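You operate a simulated robot arm through the tools that you are given. There is no shell and no other tool.

You are at the controls of a simulated robot arm. One attempt, no reset.

## Task
Slide the bag clip clear, unfold the shop bag and empty it on to the trolley deck.
Fine: atlas book and linseed bottle come out and stand upright; the bag stays where it stands. Set down upright: atlas book, linseed bottle.

The check looks at the end state, three seconds after you hand in, the way a careful person would. Anything else that was tipped, shoved, dropped, spilled or broken makes it a failure.

## Robot
A 6-joint arm with a two-finger gripper, fixed in place. Base frame: the origin is on the floor under the middle of its stand, x ahead of it, y to its left, z up. Readings come in mm, degrees, newtons and seconds.
It reaches about 1572 mm from its shoulder. Its first joint turns from -166.0 to 166.0 degrees. Payload 2.45 kg.
The tool frame sits at the grasp point between the pads (the TCP): z along the fingers, y along the line on which they close. The tips reach 20 mm beyond it. The gripper opens to 140 mm; its body begins 168 mm behind the TCP.
Orientation is that of the tool frame in the base frame, as [roll, pitch, yaw] about the fixed x, y, z axes, in that order (R = Rz(yaw) Ry(pitch) Rx(roll)). With the fingers straight down and closing along the base's y, the tool's x points along the base's -x, its y along +y and its z along -z.

## Interface
- The arm moves only by the tool jog_arm. Its argument "moves" is a list of rows, each a list of 3 entries, a list of its own where there are three numbers: the turn, a rotation vector about the base's x, y, z in degrees, then the shift along the base's x, y, z in mm, then the gripper command, from -1 (fully open) to 1 (shut), values between in proportion. In form: [[[rx, ry, rz], [x, y, z], gripper], ...]. A call has 1 to 20 rows; each row shifts and turns the commanded pose from where the row before left it. Rows are played at 5 a second. More than 50 mm and 8.6 degrees between two rows, or a gripper value outside its range, and nothing of the call is played. Where a pose cannot be reached the arm comes as near as it can. A force on the tool above 40 N (or 10 N above the force at the start of the call, whichever is more), or a blocked arm, ends the call early, and 0.2 s more pass. The fingers move at their own pace (about 45 mm/s each) and stop on an object; they squeeze with about 42 N. The grip force told is the motor's: it shows also when the fingers shut on nothing. Time passes only in rows, and 0.2 s behind the last, so rows that do not move let the fingers close. It gives the time, the measured TCP pose, the force on the tool (base axes), the opening and the grip force at its end, in the units of the frame above (readings bear some noise), with the torque about the TCP (base axes, N m) and any sound that the robot's microphone picked up.
- Cameras (640 x 400 px; columns grow to the right, rows downward): "scene" is fixed at [54.8, 491.1, 1350.3]; the picture's right is [-0.49, -0.87, 0.00], its down [-0.28, 0.16, -0.95] and it looks along [0.83, -0.46, -0.32] (base axes); focal length 318 px, centre (320, 200). "wrist" rides on the gripper at [78, 11, -209] in the tool frame; the picture's right is [-0.14, 0.99, 0.00], its down [-0.92, -0.13, -0.37] and it looks along [-0.37, -0.05, 0.93] (tool axes); focal length 280 px, centre (320, 200).
- get_image(camera): a new picture of that camera. It takes no simulated time.
- pixel_to_xyz(camera, pixels): for up to 12 pixels [column, row] of the newest picture of that camera ("zoom" is the newest enlarged one), the place [x, y, z] in the base frame of the surface seen there, good to about 3 mm, but the place of the scene camera against the robot may be out by one fixed shift of up to 18 mm in any direction. It takes no simulated time.
- enlarge(camera, box): a new picture of the part [left, top, right, bottom] of that camera's present view, enlarged. It takes no simulated time.
- job_done(): hands the job in; it is judged then, once.

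Open the gripper and draw the arm clear of the work before you hand the job in, unless the task says otherwise.

The tools are called after "Emit:" as name(argument=value, ...) on one line, values as JSON. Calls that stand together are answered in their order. jog_arm: Moves the arm, as the interface text tells. Its arguments: {"type":"object","properties":{"moves":{"type":"array","items":{"type":"array"}}},"required":["moves"]} The other tools are called the same way: get_image (camera) takes a picture; pixel_to_xyz (camera, pixels) gives the place of the surface under pixels of a picture; enlarge (camera, box) takes an enlarged picture of a part of a camera's view; job_done () hands the job in.

At the start:

```text
t: 0.0
ee_pos: [689.7, 121.6, 1257.8]
orientation: [180.0, 0.1, 180.0]
contact_force: [0.2, -0.2, -0.9]
wrist_torque: [-0.01, -0.02, -0.03]
width: 140.1
grasp_force: 0.1
```

scene: 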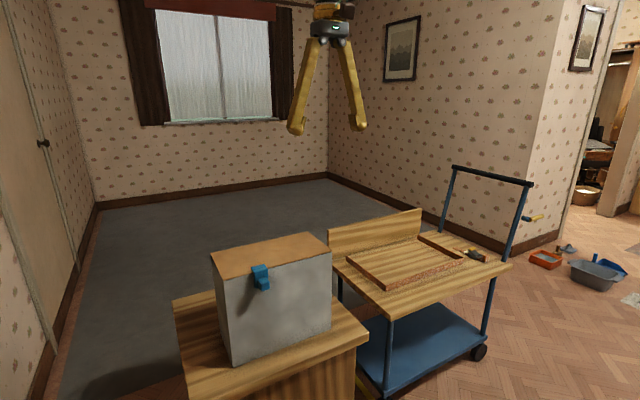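
wrist: 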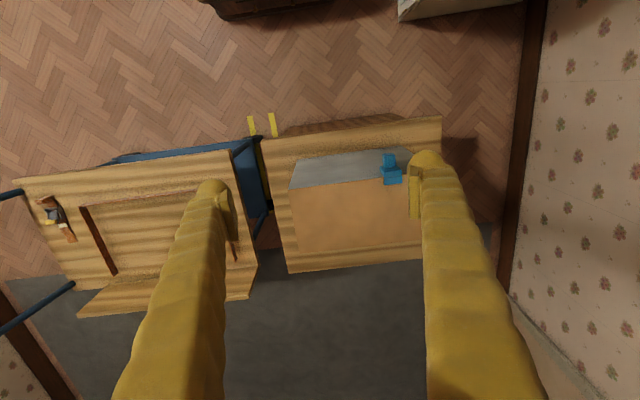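

The scene shows a grey bag with a tan top flap and a blue clip near (261,277) on a cupboard, with the trolley to the right. I'll enlarge the bag, the clip and the trolley deck first.

Emit:
enlarge(camera="scene", box=[170, 210, 370, 380])

Emit:
enlarge(camera="wrist", box=[240, 100, 460, 290])

Emit:
enlarge(camera="scene", box=[320, 190, 540, 340])

```text
2.35 times, centred on (270, 295) of scene
```

zoom: 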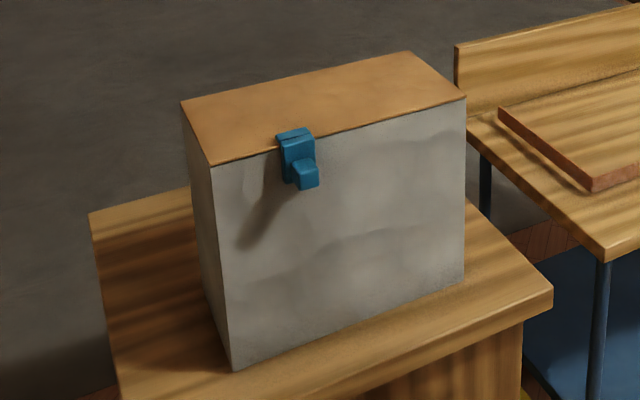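

```text
2.11 times, centred on (350, 195) of wrist
```

zoom: 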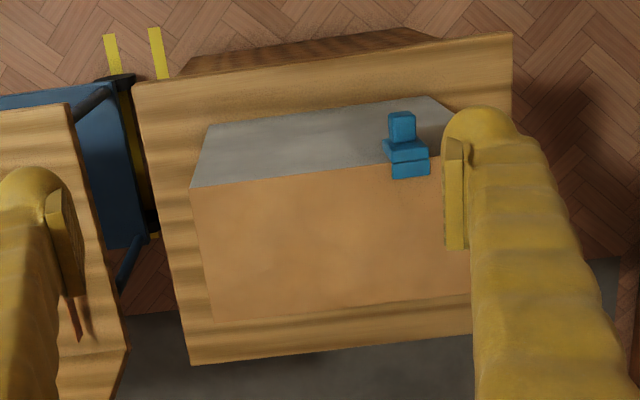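

```text
2.67 times, centred on (430, 265) of scene
```

zoom: 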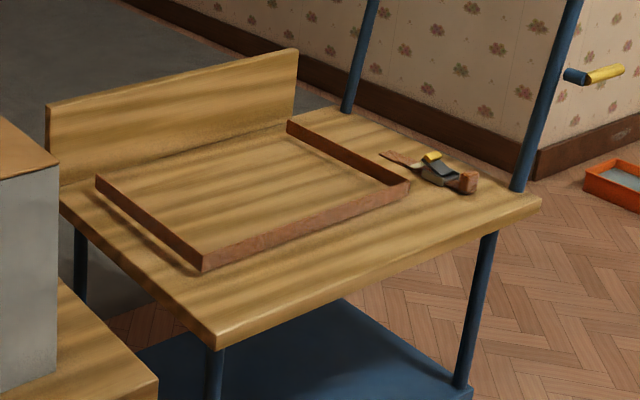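

I'll measure the bag corners, clip and trolley deck points in the scene picture and the wrist picture, to also find the scene camera's shift.

Emit:
pixel_to_xyz(camera="wrist", pixels=[[294, 187], [400, 182], [302, 248], [390, 240], [340, 215], [389, 177], [390, 158], [393, 180], [350, 170], [275, 200], [350, 262], [385, 140]])

Emit:
pixel_to_xyz(camera="scene", pixels=[[213, 254], [326, 234], [226, 278], [330, 252], [270, 254], [261, 270], [265, 284], [263, 268], [290, 310], [234, 364], [330, 325], [195, 310]])

Emit:
get_image(camera="scene")

```text
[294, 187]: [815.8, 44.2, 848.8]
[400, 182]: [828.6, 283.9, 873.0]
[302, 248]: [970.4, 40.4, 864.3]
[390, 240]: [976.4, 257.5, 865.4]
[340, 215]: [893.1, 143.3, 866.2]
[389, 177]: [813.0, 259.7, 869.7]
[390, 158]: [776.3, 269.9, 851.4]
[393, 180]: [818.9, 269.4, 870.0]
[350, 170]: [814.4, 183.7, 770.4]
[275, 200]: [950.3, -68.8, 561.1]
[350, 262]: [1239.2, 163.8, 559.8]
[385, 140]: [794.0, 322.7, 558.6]
```

```text
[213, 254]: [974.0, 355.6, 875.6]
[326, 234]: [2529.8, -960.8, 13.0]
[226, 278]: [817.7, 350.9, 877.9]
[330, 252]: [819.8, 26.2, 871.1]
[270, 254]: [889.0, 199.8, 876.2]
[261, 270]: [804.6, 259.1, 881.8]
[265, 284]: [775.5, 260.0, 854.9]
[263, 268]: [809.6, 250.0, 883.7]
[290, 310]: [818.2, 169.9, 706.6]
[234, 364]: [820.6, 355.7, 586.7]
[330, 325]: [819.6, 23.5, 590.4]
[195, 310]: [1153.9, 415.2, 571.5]
```

```text
taken
```

scene: 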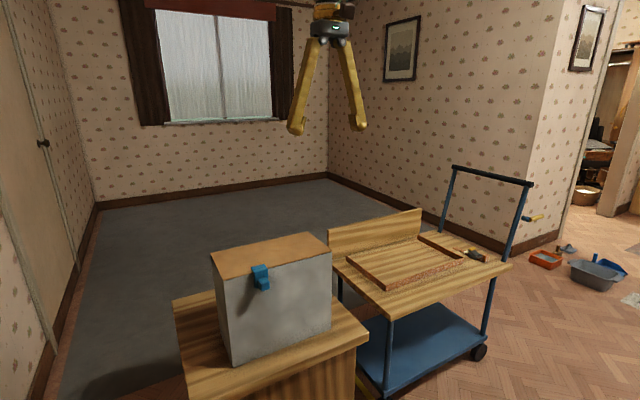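

The bag top reads z≈866 by wrist and ≈876 by scene, so the scene is shifted by about +10 in z. Next I'll measure the trolley deck, its rails, backboard and the hand plane.

Emit:
pixel_to_xyz(camera="scene", pixels=[[335, 262], [391, 312], [500, 264], [400, 262], [352, 258], [388, 288], [420, 240], [462, 260], [330, 232], [419, 212], [475, 255], [440, 280]])

Emit:
pixel_to_xyz(camera="wrist", pixels=[[30, 190], [60, 270], [150, 180], [150, 225], [90, 215], [112, 270], [85, 300], [245, 270], [55, 210], [225, 160], [170, 290], [240, 230]])

Emit:
enlarge(camera="wrist", box=[0, 130, 280, 330])

Emit:
enlarge(camera="scene", box=[235, 250, 299, 300])

```text
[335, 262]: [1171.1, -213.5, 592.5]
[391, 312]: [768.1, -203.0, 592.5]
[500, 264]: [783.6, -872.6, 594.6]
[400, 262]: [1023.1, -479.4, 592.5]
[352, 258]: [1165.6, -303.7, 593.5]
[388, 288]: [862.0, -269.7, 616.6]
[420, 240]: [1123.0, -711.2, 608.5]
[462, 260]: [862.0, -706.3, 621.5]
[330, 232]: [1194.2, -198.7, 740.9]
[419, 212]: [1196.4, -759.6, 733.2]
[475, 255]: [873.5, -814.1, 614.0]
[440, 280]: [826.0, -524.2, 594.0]
```

```text
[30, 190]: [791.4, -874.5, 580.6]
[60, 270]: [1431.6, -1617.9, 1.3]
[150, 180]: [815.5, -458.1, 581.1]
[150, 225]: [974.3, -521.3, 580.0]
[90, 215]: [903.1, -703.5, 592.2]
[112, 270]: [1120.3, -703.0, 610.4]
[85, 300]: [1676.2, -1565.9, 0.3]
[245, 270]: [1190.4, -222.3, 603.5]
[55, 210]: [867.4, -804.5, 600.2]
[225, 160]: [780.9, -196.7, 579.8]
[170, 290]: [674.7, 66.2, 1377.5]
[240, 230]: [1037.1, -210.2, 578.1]
```

```text
2.00 times, centred on (140, 230) of wrist
```

zoom: 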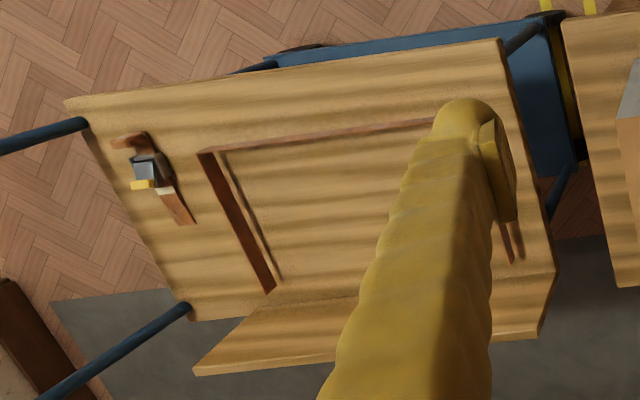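

```text
8.00 times, centred on (267, 275) of scene
```

zoom: 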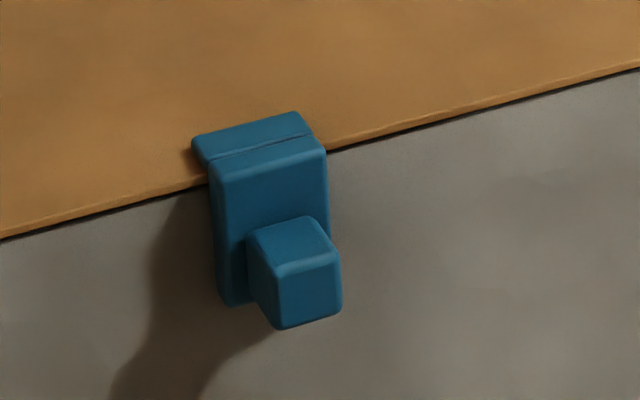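

The clip hooks over the front top edge near y≈262, with a cube knob pointing toward the robot (zoom (293,290)). I'll move the wrist camera to look at it from close above.

Emit:
jog_arm(moves=[[[0, 0, 0], [0, 40, -40], -1], [[0, 0, 0], [0, 40, -40], -1], [[0, 0, 0], [0, 40, -40], -1], [[0, 0, 0], [0, 12, -40], -1], [[0, 0, 0], [0, 0, -40], -1], [[0, 0, 0], [0, 0, 0], -1]])

Emit:
get_image(camera="wrist")

Emit:
get_image(camera="scene")

```text
refused: row 1 steps farther than a row can; nothing moved
```

```text
taken
```

wrist: 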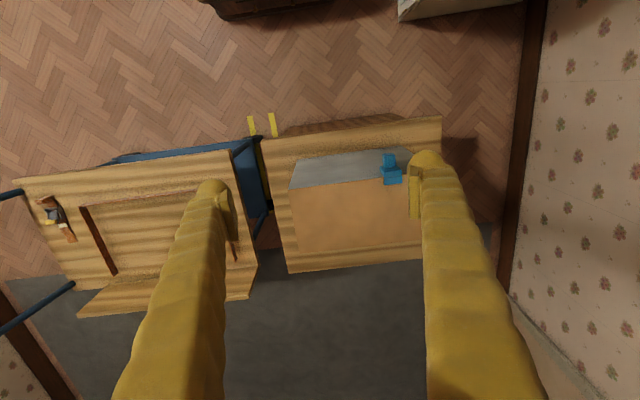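

```text
taken
```

scene: 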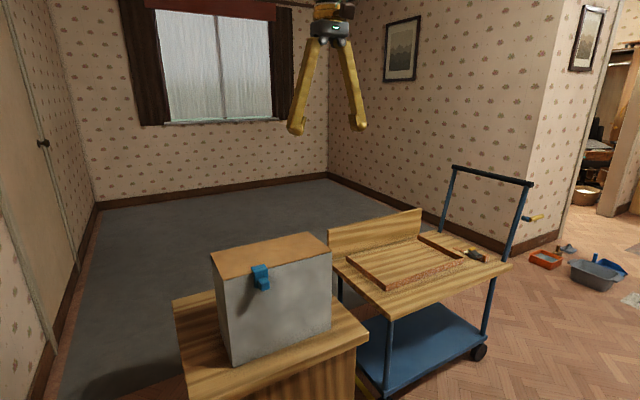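

The step was refused because its length of 56 mm exceeds the 50 mm limit. I'll use smaller steps for the same move.

Emit:
jog_arm(moves=[[[0, 0, 0], [0, 30, -35], -1], [[0, 0, 0], [0, 30, -35], -1], [[0, 0, 0], [0, 30, -35], -1], [[0, 0, 0], [0, 30, -35], -1], [[0, 0, 0], [0, 15, -35], -1], [[0, 0, 0], [0, 0, -30], -1], [[0, 0, 0], [0, 0, 0], -1]])

Emit:
get_image(camera="wrist")

Emit:
get_image(camera="scene")

```text
t: 1.6
ee_pos: [691.5, 256.3, 1051.1]
orientation: [-179.9, 0.0, 179.9]
contact_force: [0.0, -0.3, -0.5]
wrist_torque: [0.01, -0.01, -0.01]
width: 140.2
grasp_force: 0.0
```

```text
taken
```

wrist: 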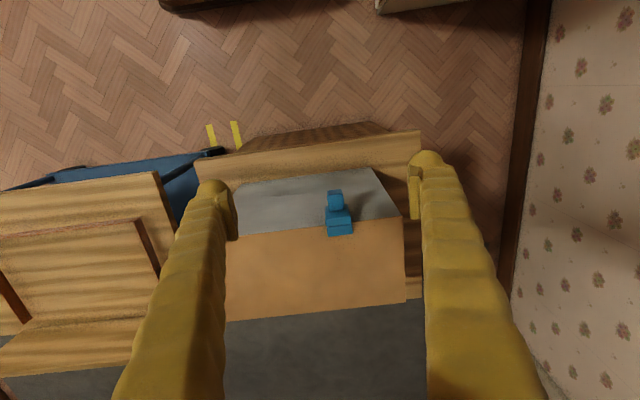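

```text
taken
```

scene: 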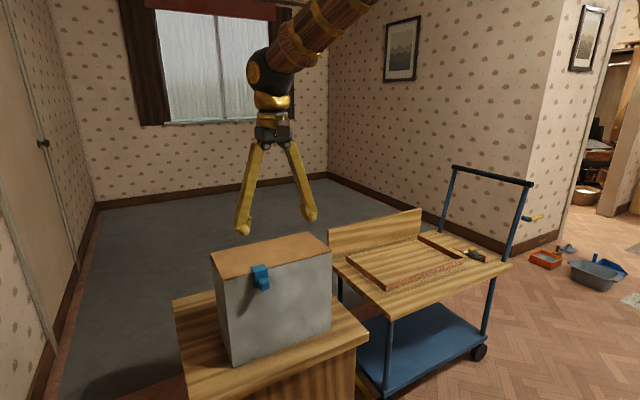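

The wrist picture now shows the clip at (338,212). I'll enlarge that part and measure the clip, knob and bag edges.

Emit:
enlarge(camera="wrist", box=[290, 170, 418, 250])

Emit:
pixel_to_xyz(camera="wrist", pixels=[[335, 192], [329, 200], [343, 200], [335, 207], [328, 216], [350, 213], [339, 224], [339, 232], [399, 213], [405, 298], [280, 223], [390, 200]])

```text
5.00 times, centred on (354, 210) of wrist
```

zoom: 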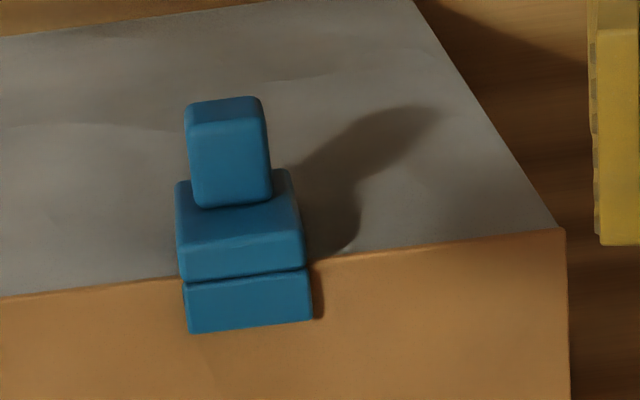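

```text
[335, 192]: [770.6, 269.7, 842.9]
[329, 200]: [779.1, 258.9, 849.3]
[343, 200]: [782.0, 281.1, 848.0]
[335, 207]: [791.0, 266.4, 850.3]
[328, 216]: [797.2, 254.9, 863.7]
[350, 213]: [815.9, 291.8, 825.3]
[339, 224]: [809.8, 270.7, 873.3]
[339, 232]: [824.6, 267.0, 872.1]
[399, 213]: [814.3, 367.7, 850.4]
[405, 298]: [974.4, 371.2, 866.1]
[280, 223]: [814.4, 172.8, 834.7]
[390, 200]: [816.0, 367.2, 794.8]
```

The knob spans about y 258–281 with its top at z≈850, and the clip plate is about 36 mm wide. I'll take finer measures from the zoom.

Emit:
pixel_to_xyz(camera="zoom", pixels=[[195, 115], [190, 110], [255, 105], [262, 110], [225, 150], [230, 190], [185, 240], [298, 230], [235, 245], [190, 310], [308, 300], [250, 322]])

Emit:
pixel_to_xyz(camera="scene", pixels=[[258, 279], [270, 285], [264, 289], [262, 262], [259, 275], [213, 254], [230, 345], [329, 320], [225, 280], [330, 254], [326, 235], [212, 252]])

```text
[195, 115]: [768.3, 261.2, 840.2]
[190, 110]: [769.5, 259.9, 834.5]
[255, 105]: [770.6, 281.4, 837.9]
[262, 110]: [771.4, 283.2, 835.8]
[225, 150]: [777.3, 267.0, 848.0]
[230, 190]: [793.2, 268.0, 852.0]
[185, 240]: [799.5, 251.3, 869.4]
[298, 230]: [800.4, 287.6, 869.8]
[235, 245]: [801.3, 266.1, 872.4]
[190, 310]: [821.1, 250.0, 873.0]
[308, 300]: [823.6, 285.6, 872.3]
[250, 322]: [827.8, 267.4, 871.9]
```

```text
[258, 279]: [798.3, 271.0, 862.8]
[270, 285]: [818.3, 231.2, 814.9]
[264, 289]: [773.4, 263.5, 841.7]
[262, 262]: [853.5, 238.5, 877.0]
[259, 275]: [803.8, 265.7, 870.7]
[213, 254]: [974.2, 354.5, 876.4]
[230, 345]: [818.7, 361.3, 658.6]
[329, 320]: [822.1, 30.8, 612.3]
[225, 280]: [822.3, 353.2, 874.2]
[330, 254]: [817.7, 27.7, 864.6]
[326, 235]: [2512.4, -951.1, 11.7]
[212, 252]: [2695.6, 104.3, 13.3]
```

The knob centre is about (782, 270, 838) and the bag front face is at x≈815. I'll set the fingers to about 60 mm open and go to a point above the knob, then look.

Emit:
jog_arm(moves=[[[0, 0, 0], [30, 7, -30], 0.1], [[0, 0, 0], [30, 7, -30], 0.1], [[0, 0, 0], [27, 0, -30], 0.1], [[0, 0, 0], [0, 0, -30], 0.1], [[0, 0, 0], [0, 0, -30], 0.1], [[0, 0, 0], [0, 0, 0], 0.1]])

Emit:
get_image(camera="wrist")

Emit:
get_image(camera="scene")

```text
t: 3.0
ee_pos: [779.3, 268.8, 902.1]
orientation: [-180.0, 0.0, 180.0]
contact_force: [-0.4, 0.2, 0.3]
wrist_torque: [-0.01, 0.0, -0.02]
width: 62.7
grasp_force: 0.1
```

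```text
taken
```

wrist: 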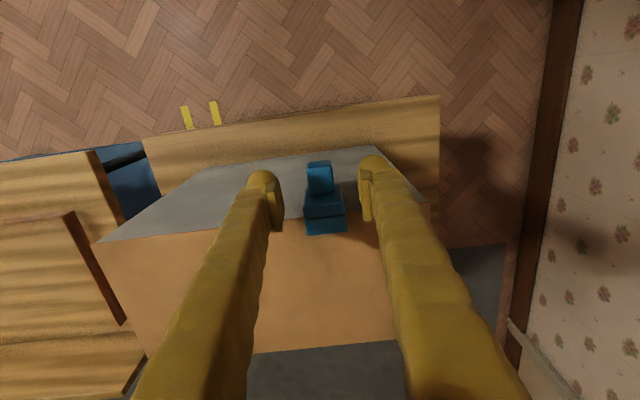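

```text
taken
```

scene: 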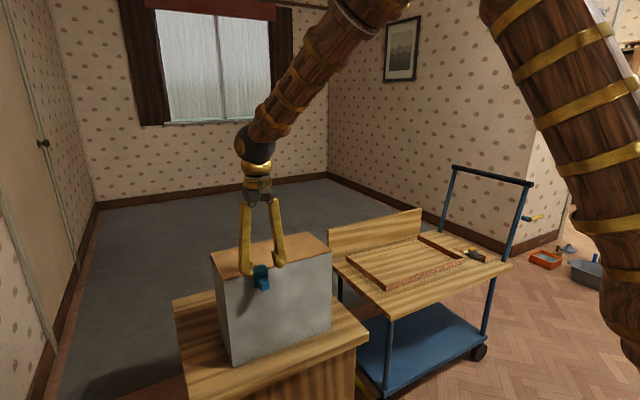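

The fingers straddle the knob at wrist (320,180). I'll descend to z≈842 with clearance on both sides of the 36 mm plate, and stop there to read the force.

Emit:
jog_arm(moves=[[[0, 0, 0], [0, 1, -20], 0.1], [[0, 0, 0], [0, 0, -20], 0.1], [[0, 0, 0], [0, 0, -20], 0.1], [[0, 0, 0], [0, 0, 0], 0.1]])

Emit:
get_image(camera="wrist")

Emit:
enlarge(camera="scene", box=[210, 220, 320, 310])

```text
t: 4.0
ee_pos: [774.5, 269.0, 841.8]
orientation: [-180.0, 0.1, 180.0]
contact_force: [0.0, 0.3, 0.0]
wrist_torque: [0.01, 0.01, 0.01]
width: 63.0
grasp_force: 0.1
```

```text
taken
```

wrist: 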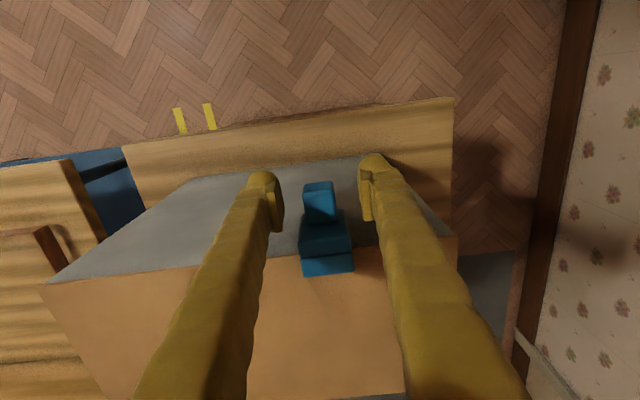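

```text
4.44 times, centred on (265, 265) of scene
```

zoom: 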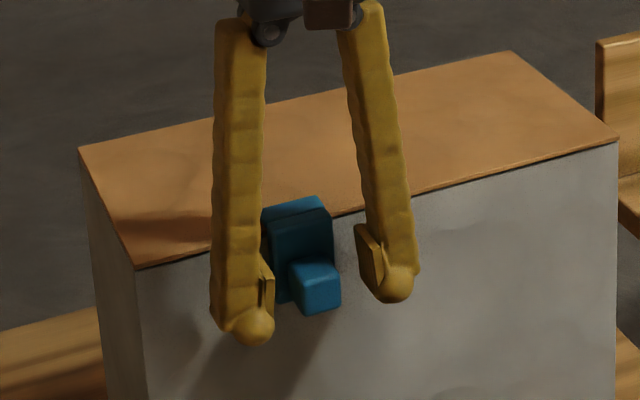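

The fingers stand on either side of the knob (scene zoom (315,285)), with no contact. I'll close on the knob and wait for the grip.

Emit:
jog_arm(moves=[[[0, 0, 0], [3, 1, -2], 0.4], [[0, 0, 0], [0, 0, 0], 0.6], [[0, 0, 0], [0, 0, 0], 0.8], [[0, 0, 0], [0, 0, 0], 0.8], [[0, 0, 0], [0, 0, 0], 0.8]])

Emit:
get_image(camera="wrist")

```text
t: 5.2
ee_pos: [778.6, 270.4, 840.1]
orientation: [180.0, 0.0, 180.0]
contact_force: [-3.7, -0.5, 1.5]
wrist_torque: [0.03, 0.16, -0.03]
width: 24.0
grasp_force: 42.0
```

```text
taken
```

wrist: 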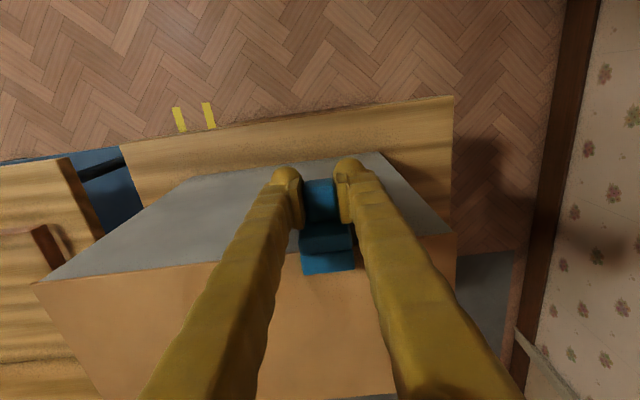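

The knob is gripped at 24 mm wide. I'll test a gentle pull of 3 mm toward -x and read the force.

Emit:
jog_arm(moves=[[[0, 0, 0], [-1.5, 0, 0], 0.8], [[0, 0, 0], [-1.5, 0, 0], 0.8], [[0, 0, 0], [0, 0, 0], 0.8]])

```text
t: 6.0
ee_pos: [775.6, 271.3, 840.7]
orientation: [179.9, 0.1, -180.0]
contact_force: [6.4, 0.3, 8.0]
wrist_torque: [-0.01, -1.23, 0.08]
width: 24.3
grasp_force: 41.7
```

Pulling -x by 3 mm gave 6 N in x and 8 N in z. I'll look at whether the clip actually moved before pulling any more.

Emit:
enlarge(camera="wrist", box=[260, 160, 388, 290])

Emit:
enlarge(camera="scene", box=[225, 240, 305, 300])

```text
3.08 times, centred on (324, 225) of wrist
```

zoom: 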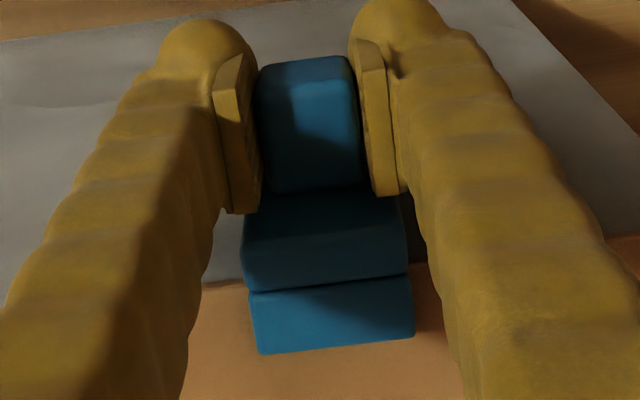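

```text
6.67 times, centred on (265, 270) of scene
```

zoom: 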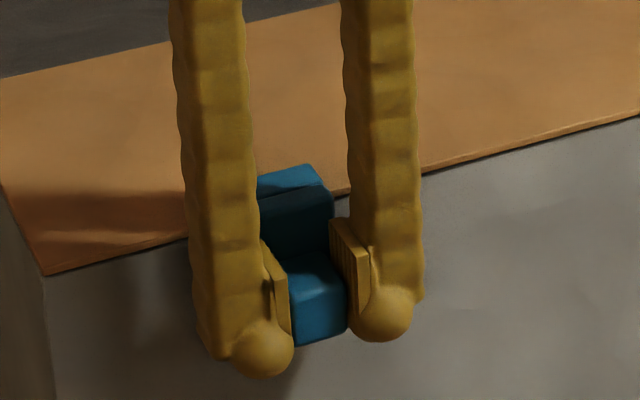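

I can't tell by eye, so I'll measure the clip's top plate and the bag edge in the wrist zoom, to compare with the earlier readings (plate top from x≈800 to ≈828).

Emit:
enlarge(camera="wrist", box=[280, 200, 376, 290])

Emit:
pixel_to_xyz(camera="wrist", pixels=[[328, 237], [328, 252], [328, 258], [328, 266], [328, 270], [328, 275], [328, 205], [328, 190], [295, 260], [390, 243], [310, 252], [350, 250]])

```text
4.44 times, centred on (328, 245) of wrist
```

zoom: 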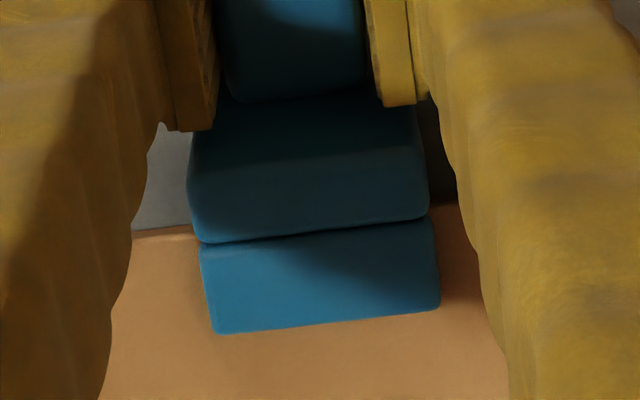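

```text
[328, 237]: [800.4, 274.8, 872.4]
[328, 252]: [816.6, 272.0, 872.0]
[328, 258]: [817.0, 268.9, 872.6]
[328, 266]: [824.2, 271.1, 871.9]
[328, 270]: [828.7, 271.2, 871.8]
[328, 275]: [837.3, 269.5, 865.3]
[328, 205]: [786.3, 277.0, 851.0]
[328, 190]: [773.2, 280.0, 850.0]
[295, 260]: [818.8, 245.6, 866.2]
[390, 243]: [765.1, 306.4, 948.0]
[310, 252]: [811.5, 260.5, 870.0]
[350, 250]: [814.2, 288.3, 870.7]
```

The plate's far edge still reads x≈829 and its seam still lies on the bag edge, so the clip didn't follow the -x pull. I'll go back 3 mm and test +y by 4 mm.

Emit:
jog_arm(moves=[[[0, 0, 0], [1.5, 0, 0], 0.8], [[0, 0, 0], [1.5, 0, 0], 0.8], [[0, 0, 0], [0, 0, 0], 0.8]])

Emit:
jog_arm(moves=[[[0, 0, 0], [0, 1.5, 0], 0.8], [[0, 0, 0], [0, 1.5, 0], 0.8], [[0, 0, 0], [0, 0, 0], 0.8]])

```text
t: 6.8
ee_pos: [778.8, 272.1, 840.5]
orientation: [-180.0, 0.1, 180.0]
contact_force: [-18.7, -0.1, 24.7]
wrist_torque: [0.04, 0.75, -0.04]
width: 23.9
grasp_force: 41.9
```

```text
t: 7.6
ee_pos: [780.5, 275.5, 841.0]
orientation: [180.0, 0.1, 180.0]
contact_force: [-11.9, 0.7, 12.7]
wrist_torque: [-0.02, -0.04, -0.05]
width: 24.2
grasp_force: 42.1
```

The y force was only 0.7 N for 3.4 mm of travel, so the clip slides along y, while x and z are held. I'll relax x and z by 1 mm and slide on toward +y, the nearer end, in small steps.

Emit:
jog_arm(moves=[[[0, 0, 0], [-0.8, 0, 0.8], 0.8], [[0, 0, 0], [0, 4, 0], 0.8], [[0, 0, 0], [0, 4, 0], 0.8], [[0, 0, 0], [0, 4, 0], 0.8], [[0, 0, 0], [0, 0, 0], 0.8]])

Emit:
get_image(camera="wrist")

Emit:
enlarge(camera="scene", box=[190, 220, 350, 380])

```text
t: 8.8
ee_pos: [779.9, 289.1, 841.5]
orientation: [-180.0, 0.0, 180.0]
contact_force: [0.6, -0.7, -6.9]
wrist_torque: [-0.03, 0.73, 0.04]
width: 24.0
grasp_force: 42.2
```

```text
taken
```

wrist: 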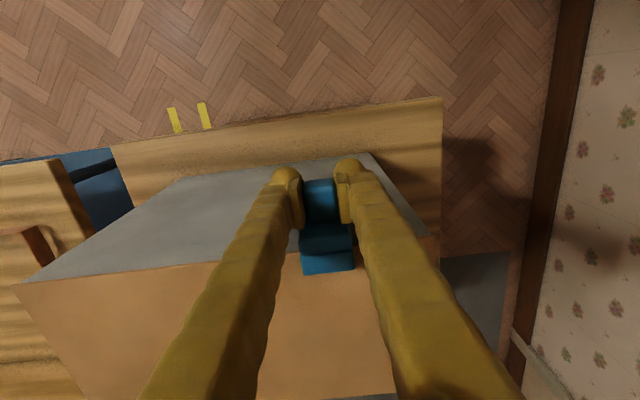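

```text
2.50 times, centred on (270, 300) of scene
```

zoom: 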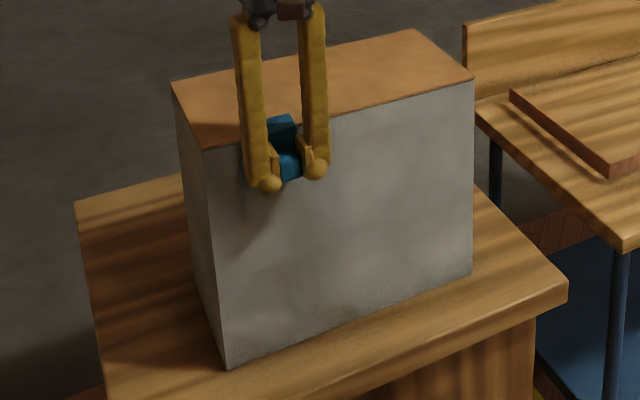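

The clip and knob moved along with the bag still in place. I'll continue sliding +y in small steps while watching the y force.

Emit:
jog_arm(moves=[[[0, 0, 0], [0, 4, 0], 0.8], [[0, 0, 0], [0, 4, 0], 0.8], [[0, 0, 0], [0, 4, 0], 0.8], [[0, 0, 0], [0, 4, 0], 0.8], [[0, 0, 0], [0, 0, 0], 0.8]])

Emit:
jog_arm(moves=[[[0, 0, 0], [0, 3, 0], 0.8], [[0, 0, 0], [0, 3, 0], 0.8], [[0, 0, 0], [0, 3, 0], 0.8], [[0, 0, 0], [0, 0, 0], 0.8]])

```text
t: 10.0
ee_pos: [777.5, 304.5, 840.7]
orientation: [180.0, 0.1, 180.0]
contact_force: [0.5, 0.4, -3.4]
wrist_torque: [-0.01, -0.02, 0.0]
width: 24.3
grasp_force: 41.8
```

```text
t: 11.0
ee_pos: [778.4, 312.1, 842.7]
orientation: [179.9, 0.1, 180.0]
contact_force: [-5.4, 0.9, 0.6]
wrist_torque: [0.04, 0.26, -0.04]
width: 24.1
grasp_force: 42.2
```

Forces stay low in y (under 1 N) at y≈312. I'll keep sliding in 3 mm steps.

Emit:
jog_arm(moves=[[[0, 0, 0], [0, 3, 0], 0.8], [[0, 0, 0], [0, 3, 0], 0.8], [[0, 0, 0], [0, 3, 0], 0.8], [[0, 0, 0], [0, 3, 0], 0.8], [[0, 0, 0], [0, 0, 0], 0.8]])

Emit:
jog_arm(moves=[[[0, 0, 0], [0, 3, 0], 0.8], [[0, 0, 0], [0, 3, 0], 0.8], [[0, 0, 0], [0, 3, 0], 0.8], [[0, 0, 0], [0, 3, 0], 0.8], [[0, 0, 0], [0, 0, 0], 0.8]])

Emit:
get_image(camera="wrist")

Emit:
enlarge(camera="scene", box=[190, 220, 350, 380])

```text
t: 12.2
ee_pos: [780.0, 325.2, 842.8]
orientation: [180.0, 0.0, 180.0]
contact_force: [-4.9, -0.3, 2.2]
wrist_torque: [0.0, 0.06, -0.04]
width: 24.0
grasp_force: 41.6
```

```text
t: 13.4
ee_pos: [779.2, 337.3, 840.4]
orientation: [180.0, 0.0, -180.0]
contact_force: [0.7, -0.5, -1.5]
wrist_torque: [0.0, -0.43, 0.02]
width: 24.2
grasp_force: 42.2
```

```text
taken
```

wrist: 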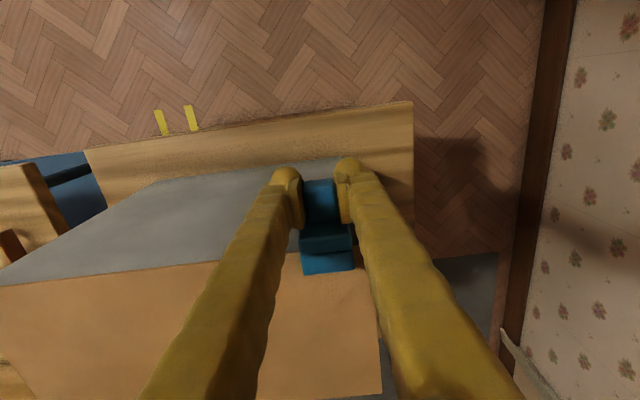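

```text
2.50 times, centred on (270, 300) of scene
```

zoom: 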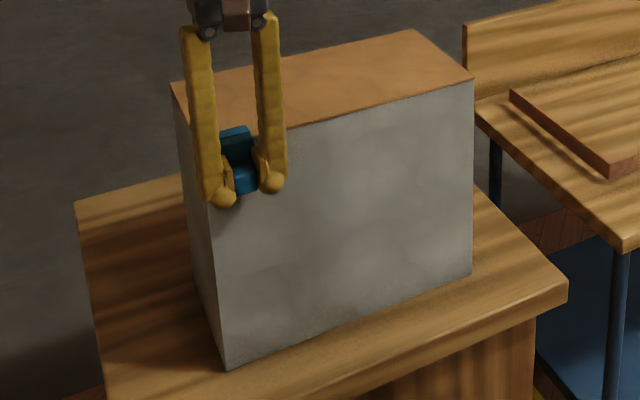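

The clip is near the left edge of the bag with forces near zero, and the bag hasn't moved. I'll keep sliding past the corner.

Emit:
jog_arm(moves=[[[0, 0, 0], [0, 3, 0], 0.8], [[0, 0, 0], [0, 3, 0], 0.8], [[0, 0, 0], [0, 3, 0], 0.8], [[0, 0, 0], [0, 3, 0], 0.8], [[0, 0, 0], [0, 0, 0], 0.8]])

Emit:
jog_arm(moves=[[[0, 0, 0], [0, 3, 0], 0.8], [[0, 0, 0], [0, 3, 0], 0.8], [[0, 0, 0], [0, 3, 0], 0.8], [[0, 0, 0], [0, 3, 0], 0.8], [[0, 0, 0], [0, 0, 0], 0.8]])

Emit:
get_image(camera="wrist")

Emit:
enlarge(camera="scene", box=[190, 220, 350, 380])

```text
t: 14.6
ee_pos: [776.6, 349.3, 839.8]
orientation: [179.9, 0.0, 180.0]
contact_force: [1.5, 0.1, -3.2]
wrist_torque: [-0.05, -0.06, 0.02]
width: 24.2
grasp_force: 41.7
```

```text
t: 15.8
ee_pos: [778.9, 361.0, 841.4]
orientation: [180.0, 0.0, -179.9]
contact_force: [-0.1, -0.3, -4.7]
wrist_torque: [0.04, 0.42, -0.03]
width: 24.0
grasp_force: 42.2
```

```text
taken
```

wrist: 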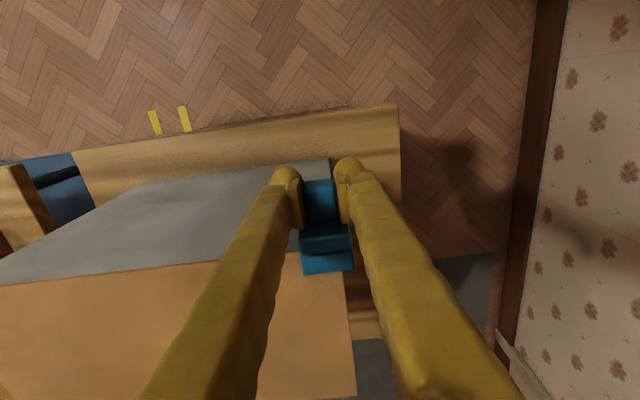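

```text
2.50 times, centred on (270, 300) of scene
```

zoom: 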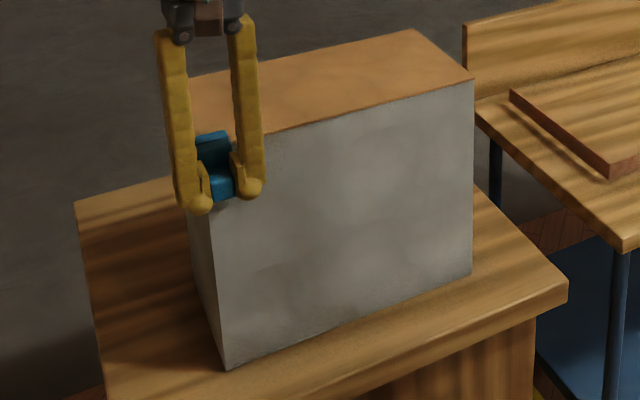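

The clip is now half past the corner, and the force is still small. I'll continue +y until it clears the bag's left edge at y≈368.

Emit:
jog_arm(moves=[[[0, 0, 0], [0, 3, 0], 0.8], [[0, 0, 0], [0, 3, 0], 0.8], [[0, 0, 0], [0, 3, 0], 0.8], [[0, 0, 0], [0, 3, 0], 0.8], [[0, 0, 0], [0, 0, 0], 0.8]])

Emit:
jog_arm(moves=[[[0, 0, 0], [0, 3, 0], 0.8], [[0, 0, 0], [0, 3, 0], 0.8], [[0, 0, 0], [0, 3, 0], 0.8], [[0, 0, 0], [0, 3, 0], 0.8], [[0, 0, 0], [0, 0, 0], 0.8]])

Emit:
get_image(camera="wrist")

Emit:
enlarge(camera="scene", box=[190, 220, 350, 380])

```text
t: 17.0
ee_pos: [778.6, 374.6, 842.3]
orientation: [180.0, -0.1, -179.9]
contact_force: [-0.1, 0.0, -4.3]
wrist_torque: [-0.04, 0.29, 0.05]
width: 24.1
grasp_force: 42.4
```

```text
t: 18.2
ee_pos: [778.4, 385.5, 842.1]
orientation: [-179.9, 0.1, 180.0]
contact_force: [-0.6, 0.2, -0.8]
wrist_torque: [0.02, -0.32, -0.04]
width: 24.2
grasp_force: 41.8
```

```text
taken
```

wrist: 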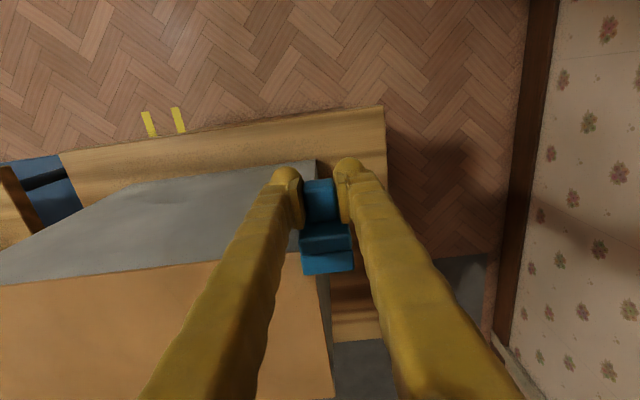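

```text
2.50 times, centred on (270, 300) of scene
```

zoom: 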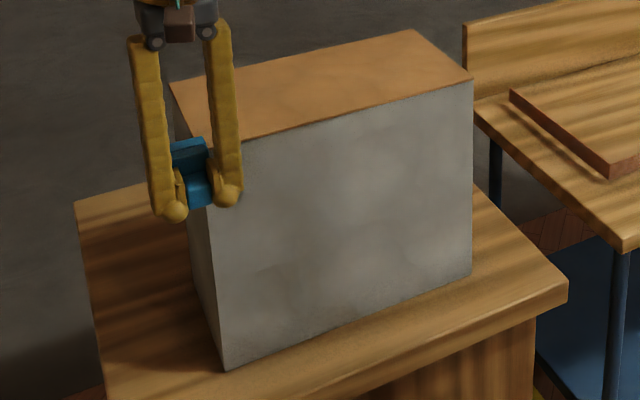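

The clip's right edge is about level with the bag's left edge. I'll go on in 2 mm steps, watching for an end stop.

Emit:
jog_arm(moves=[[[0, 0, 0], [0, 2, 0], 0.8], [[0, 0, 0], [0, 2, 0], 0.8], [[0, 0, 0], [0, 2, 0], 0.8], [[0, 0, 0], [0, 0, 0], 0.8]])

Emit:
jog_arm(moves=[[[0, 0, 0], [0, 2, 0], 0.8], [[0, 0, 0], [0, 2, 0], 0.8], [[0, 0, 0], [0, 2, 0], 0.8], [[0, 0, 0], [0, 0, 0], 0.8]])

Emit:
get_image(camera="wrist")

Emit:
enlarge(camera="scene", box=[190, 220, 350, 380])

```text
t: 19.2
ee_pos: [777.4, 390.5, 842.4]
orientation: [179.9, 0.0, -180.0]
contact_force: [1.4, 0.2, -2.7]
wrist_torque: [0.04, -0.28, 0.03]
width: 24.3
grasp_force: 42.3
```

```text
t: 20.2
ee_pos: [778.8, 398.2, 842.3]
orientation: [-180.0, 0.0, -179.9]
contact_force: [1.1, -0.7, -3.3]
wrist_torque: [0.0, 0.26, -0.03]
width: 24.0
grasp_force: 41.6
```

```text
taken
```

wrist: 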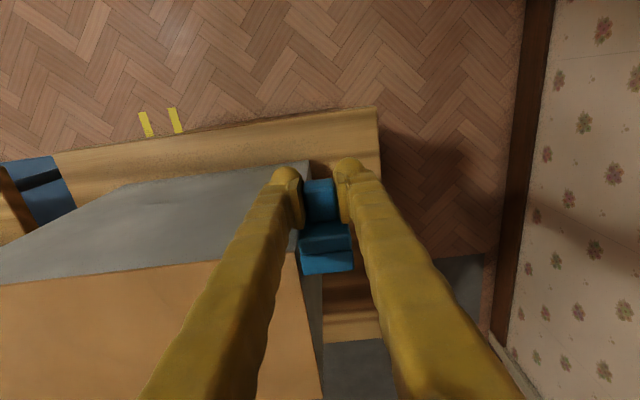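

```text
2.50 times, centred on (270, 300) of scene
```

zoom: 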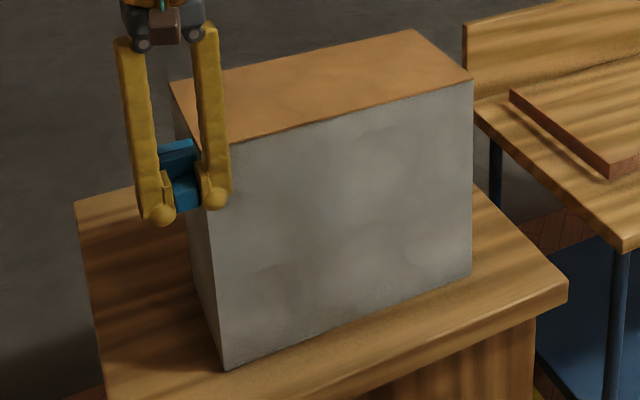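

The clip has passed the bag's corner. I'll go 12 mm further, then test whether it's free by lifting 3 mm and reading the force.

Emit:
jog_arm(moves=[[[0, 0, 0], [0, 3, 0], 0.8], [[0, 0, 0], [0, 3, 0], 0.8], [[0, 0, 0], [0, 3, 0], 0.8], [[0, 0, 0], [0, 3, 0], 0.8], [[0, 0, 0], [0, 0, 0], 0.8]])

Emit:
jog_arm(moves=[[[0, 0, 0], [0, 0, 1.5], 0.8], [[0, 0, 0], [0, 0, 1.5], 0.8], [[0, 0, 0], [0, 0, 0], 0.8]])

Emit:
get_image(camera="wrist")

```text
t: 21.4
ee_pos: [778.3, 409.1, 841.4]
orientation: [-179.9, 0.1, 180.0]
contact_force: [0.6, -2.1, -1.3]
wrist_torque: [-0.03, -0.54, -0.2]
width: 24.0
grasp_force: 41.7
```

```text
t: 22.2
ee_pos: [777.4, 409.5, 844.7]
orientation: [180.0, -0.1, -180.0]
contact_force: [0.0, -2.3, -4.9]
wrist_torque: [0.0, 0.39, -0.15]
width: 24.0
grasp_force: 42.4
```

```text
taken
```

wrist: 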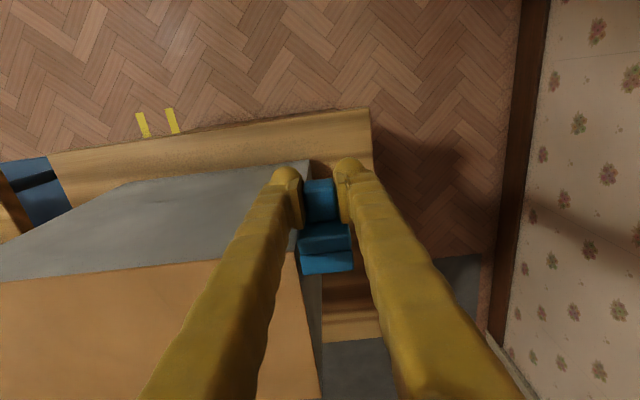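

The y force now stays at about -2 N, and in the wrist picture the bag edge at (320,400) barely shifted although the arm moved 11 mm, so the bag may have followed. I'll check the bag corners in the scene picture.

Emit:
enlarge(camera="scene", box=[190, 220, 350, 380])

Emit:
pixel_to_xyz(camera="scene", pixels=[[230, 345], [329, 320], [330, 254], [290, 310], [225, 300], [227, 330], [322, 235], [215, 260]])

```text
2.50 times, centred on (270, 300) of scene
```

zoom: 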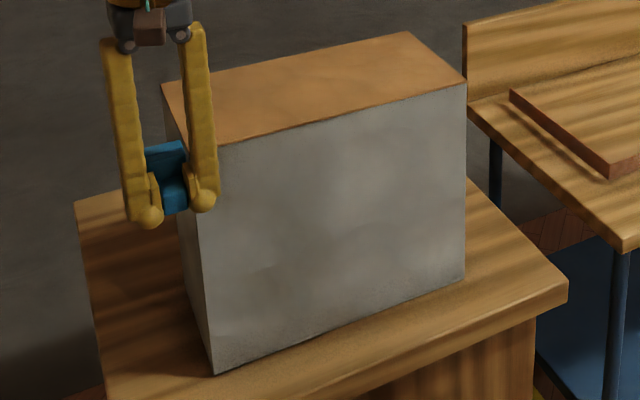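

```text
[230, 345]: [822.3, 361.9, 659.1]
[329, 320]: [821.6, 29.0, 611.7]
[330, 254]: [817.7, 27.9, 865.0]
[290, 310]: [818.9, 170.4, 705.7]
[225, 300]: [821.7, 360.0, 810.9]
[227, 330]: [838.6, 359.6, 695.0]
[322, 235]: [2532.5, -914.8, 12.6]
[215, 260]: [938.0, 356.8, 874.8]
```

The enlarged scene shows the bag's corners shifted (bottom-left from (228,368) to (215,374)), so the clip reached its end stop and dragged the bag a little. I'll stop pulling and take a fresh picture to measure how far.

Emit:
get_image(camera="scene")

Emit:
pixel_to_xyz(camera="scene", pixels=[[229, 345], [325, 320], [326, 254], [290, 310], [233, 340], [240, 330], [300, 330], [320, 300]])

Emit:
enlarge(camera="scene", box=[220, 330, 260, 380])

Emit:
enlarge(camera="scene", box=[300, 310, 340, 350])

```text
taken
```

scene: 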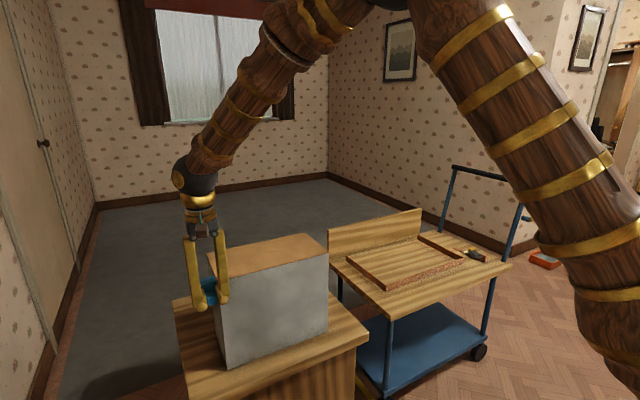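

```text
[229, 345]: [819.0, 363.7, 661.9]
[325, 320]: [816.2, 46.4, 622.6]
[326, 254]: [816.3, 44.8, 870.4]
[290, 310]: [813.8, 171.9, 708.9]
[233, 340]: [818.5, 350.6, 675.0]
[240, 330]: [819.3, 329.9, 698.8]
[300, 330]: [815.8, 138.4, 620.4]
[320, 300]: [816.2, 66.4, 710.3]
```

```text
8.00 times, centred on (240, 355) of scene
```

zoom: 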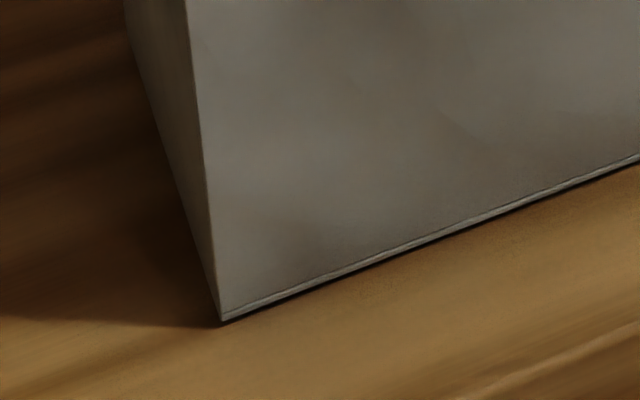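

```text
10.00 times, centred on (320, 330) of scene
```

zoom: 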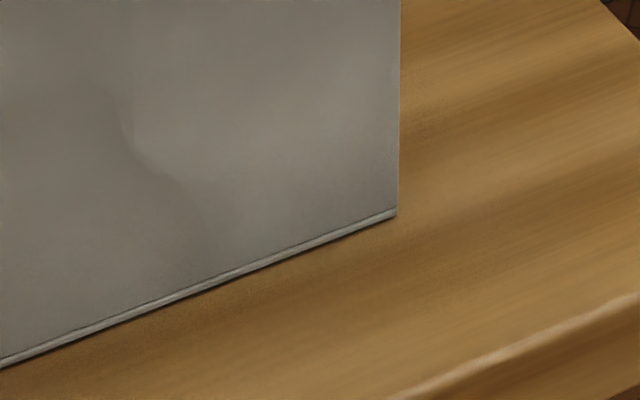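

The bag was dragged about 16 mm toward +y and must be pushed back. First I'll let go of the knob: ease down 2 mm, open the fingers and rise clear.

Emit:
jog_arm(moves=[[[0, 0, 0], [0, -1, -1.5], 0.8], [[0, 0, 0], [0, 0, 0], 0.5], [[0, 0, 0], [0, 0, 0], 0.3], [[0, 0, 0], [0, 0, 0], 0.3], [[0, 0, 0], [-8, 0, 0], 0.3], [[0, 0, 0], [-8, 0, 0], 0.3], [[0, 0, 0], [0, 0, 0], 0.3]])

Emit:
get_image(camera="wrist")

Emit:
enlarge(camera="scene", box=[170, 220, 290, 310])

```text
t: 23.8
ee_pos: [761.8, 407.2, 843.3]
orientation: [-180.0, 0.1, -180.0]
contact_force: [-0.1, 0.6, -0.6]
wrist_torque: [0.03, -0.01, 0.04]
width: 48.8
grasp_force: 0.0
```

```text
taken
```

wrist: 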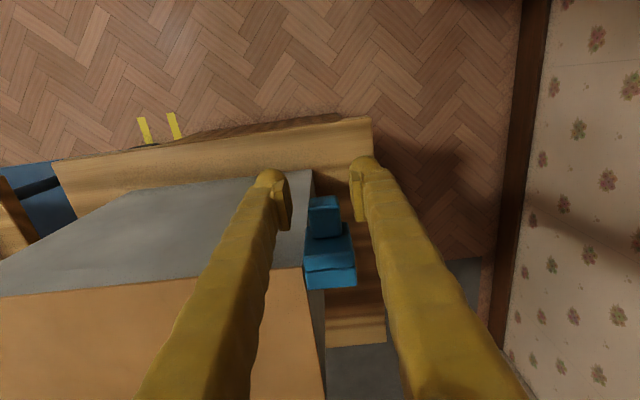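

```text
4.44 times, centred on (230, 265) of scene
```

zoom: 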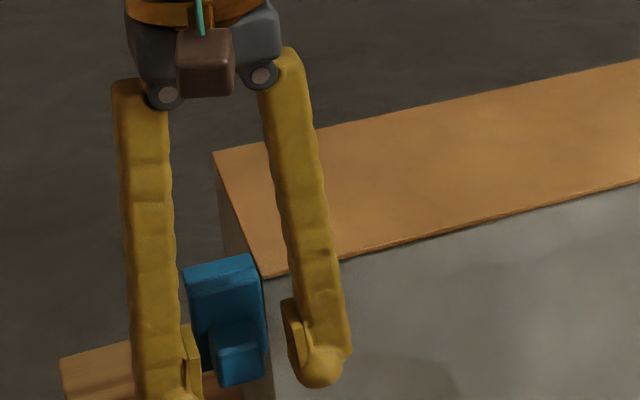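

The clip stays where I left it, just past the bag's corner (wrist (330,240)). I'll rise and back off so the wrist camera can measure the bag's present position.

Emit:
jog_arm(moves=[[[0, 0, 0], [-10, 0, 40], 0.3], [[0, 0, 0], [-10, -20, 40], 0.3], [[0, 0, 0], [-10, -40, 25], 0.3], [[0, 0, 0], [-10, -40, 25], 0.3], [[0, 0, 0], [-10, -40, 25], 0.3], [[0, 0, 0], [-10, -40, 25], -0.5], [[0, 0, 0], [0, 0, 30], -1], [[0, 0, 0], [0, 0, 0], -1]])

Emit:
get_image(camera="wrist")

Emit:
get_image(camera="scene")

```text
t: 25.6
ee_pos: [701.8, 227.5, 1053.4]
orientation: [180.0, 0.0, -179.9]
contact_force: [0.1, -0.6, 0.1]
wrist_torque: [-0.03, 0.02, 0.0]
width: 118.0
grasp_force: 0.1
```

```text
taken
```

wrist: 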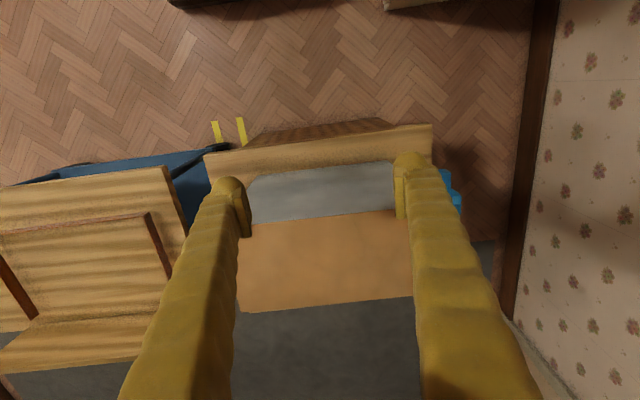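

```text
taken
```

scene: 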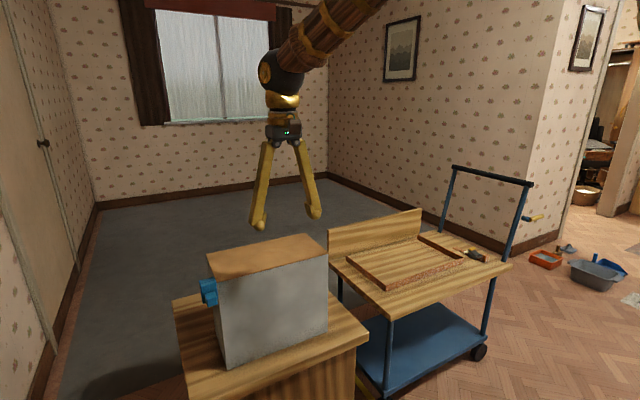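

The clip now hangs off the bag's left corner at (209,290). I'll enlarge the scene view of the flap's front lip and measure the bag corners.

Emit:
enlarge(camera="scene", box=[195, 230, 275, 300])

Emit:
enlarge(camera="scene", box=[260, 225, 340, 275])

Emit:
pixel_to_xyz(camera="scene", pixels=[[227, 360], [226, 330], [326, 326], [325, 258], [325, 253], [222, 278], [216, 285], [320, 238], [212, 256], [275, 262], [275, 267], [276, 275]])

```text
5.71 times, centred on (235, 265) of scene
```

zoom: 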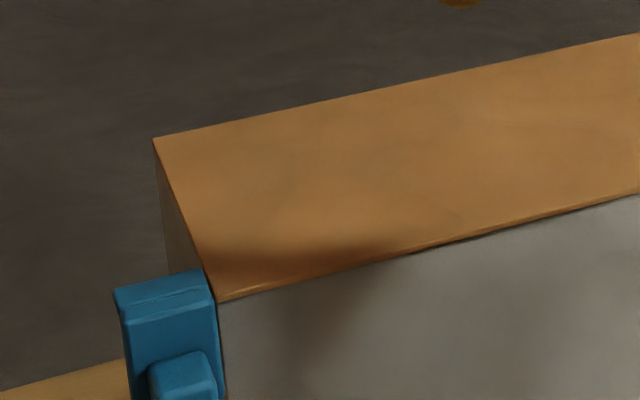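

```text
8.00 times, centred on (300, 250) of scene
```

zoom: 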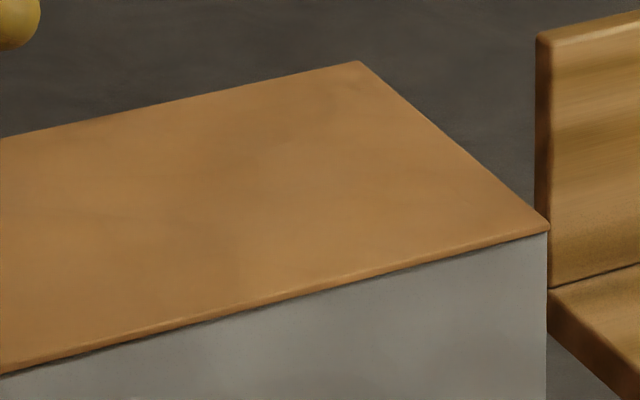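

```text
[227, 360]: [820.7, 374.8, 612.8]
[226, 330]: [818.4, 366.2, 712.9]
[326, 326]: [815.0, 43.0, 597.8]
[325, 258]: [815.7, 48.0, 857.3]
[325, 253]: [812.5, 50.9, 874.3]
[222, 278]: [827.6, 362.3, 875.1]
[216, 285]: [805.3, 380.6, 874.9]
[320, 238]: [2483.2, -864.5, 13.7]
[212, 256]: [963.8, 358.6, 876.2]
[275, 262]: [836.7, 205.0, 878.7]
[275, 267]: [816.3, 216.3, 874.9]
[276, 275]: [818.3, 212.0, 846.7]
```

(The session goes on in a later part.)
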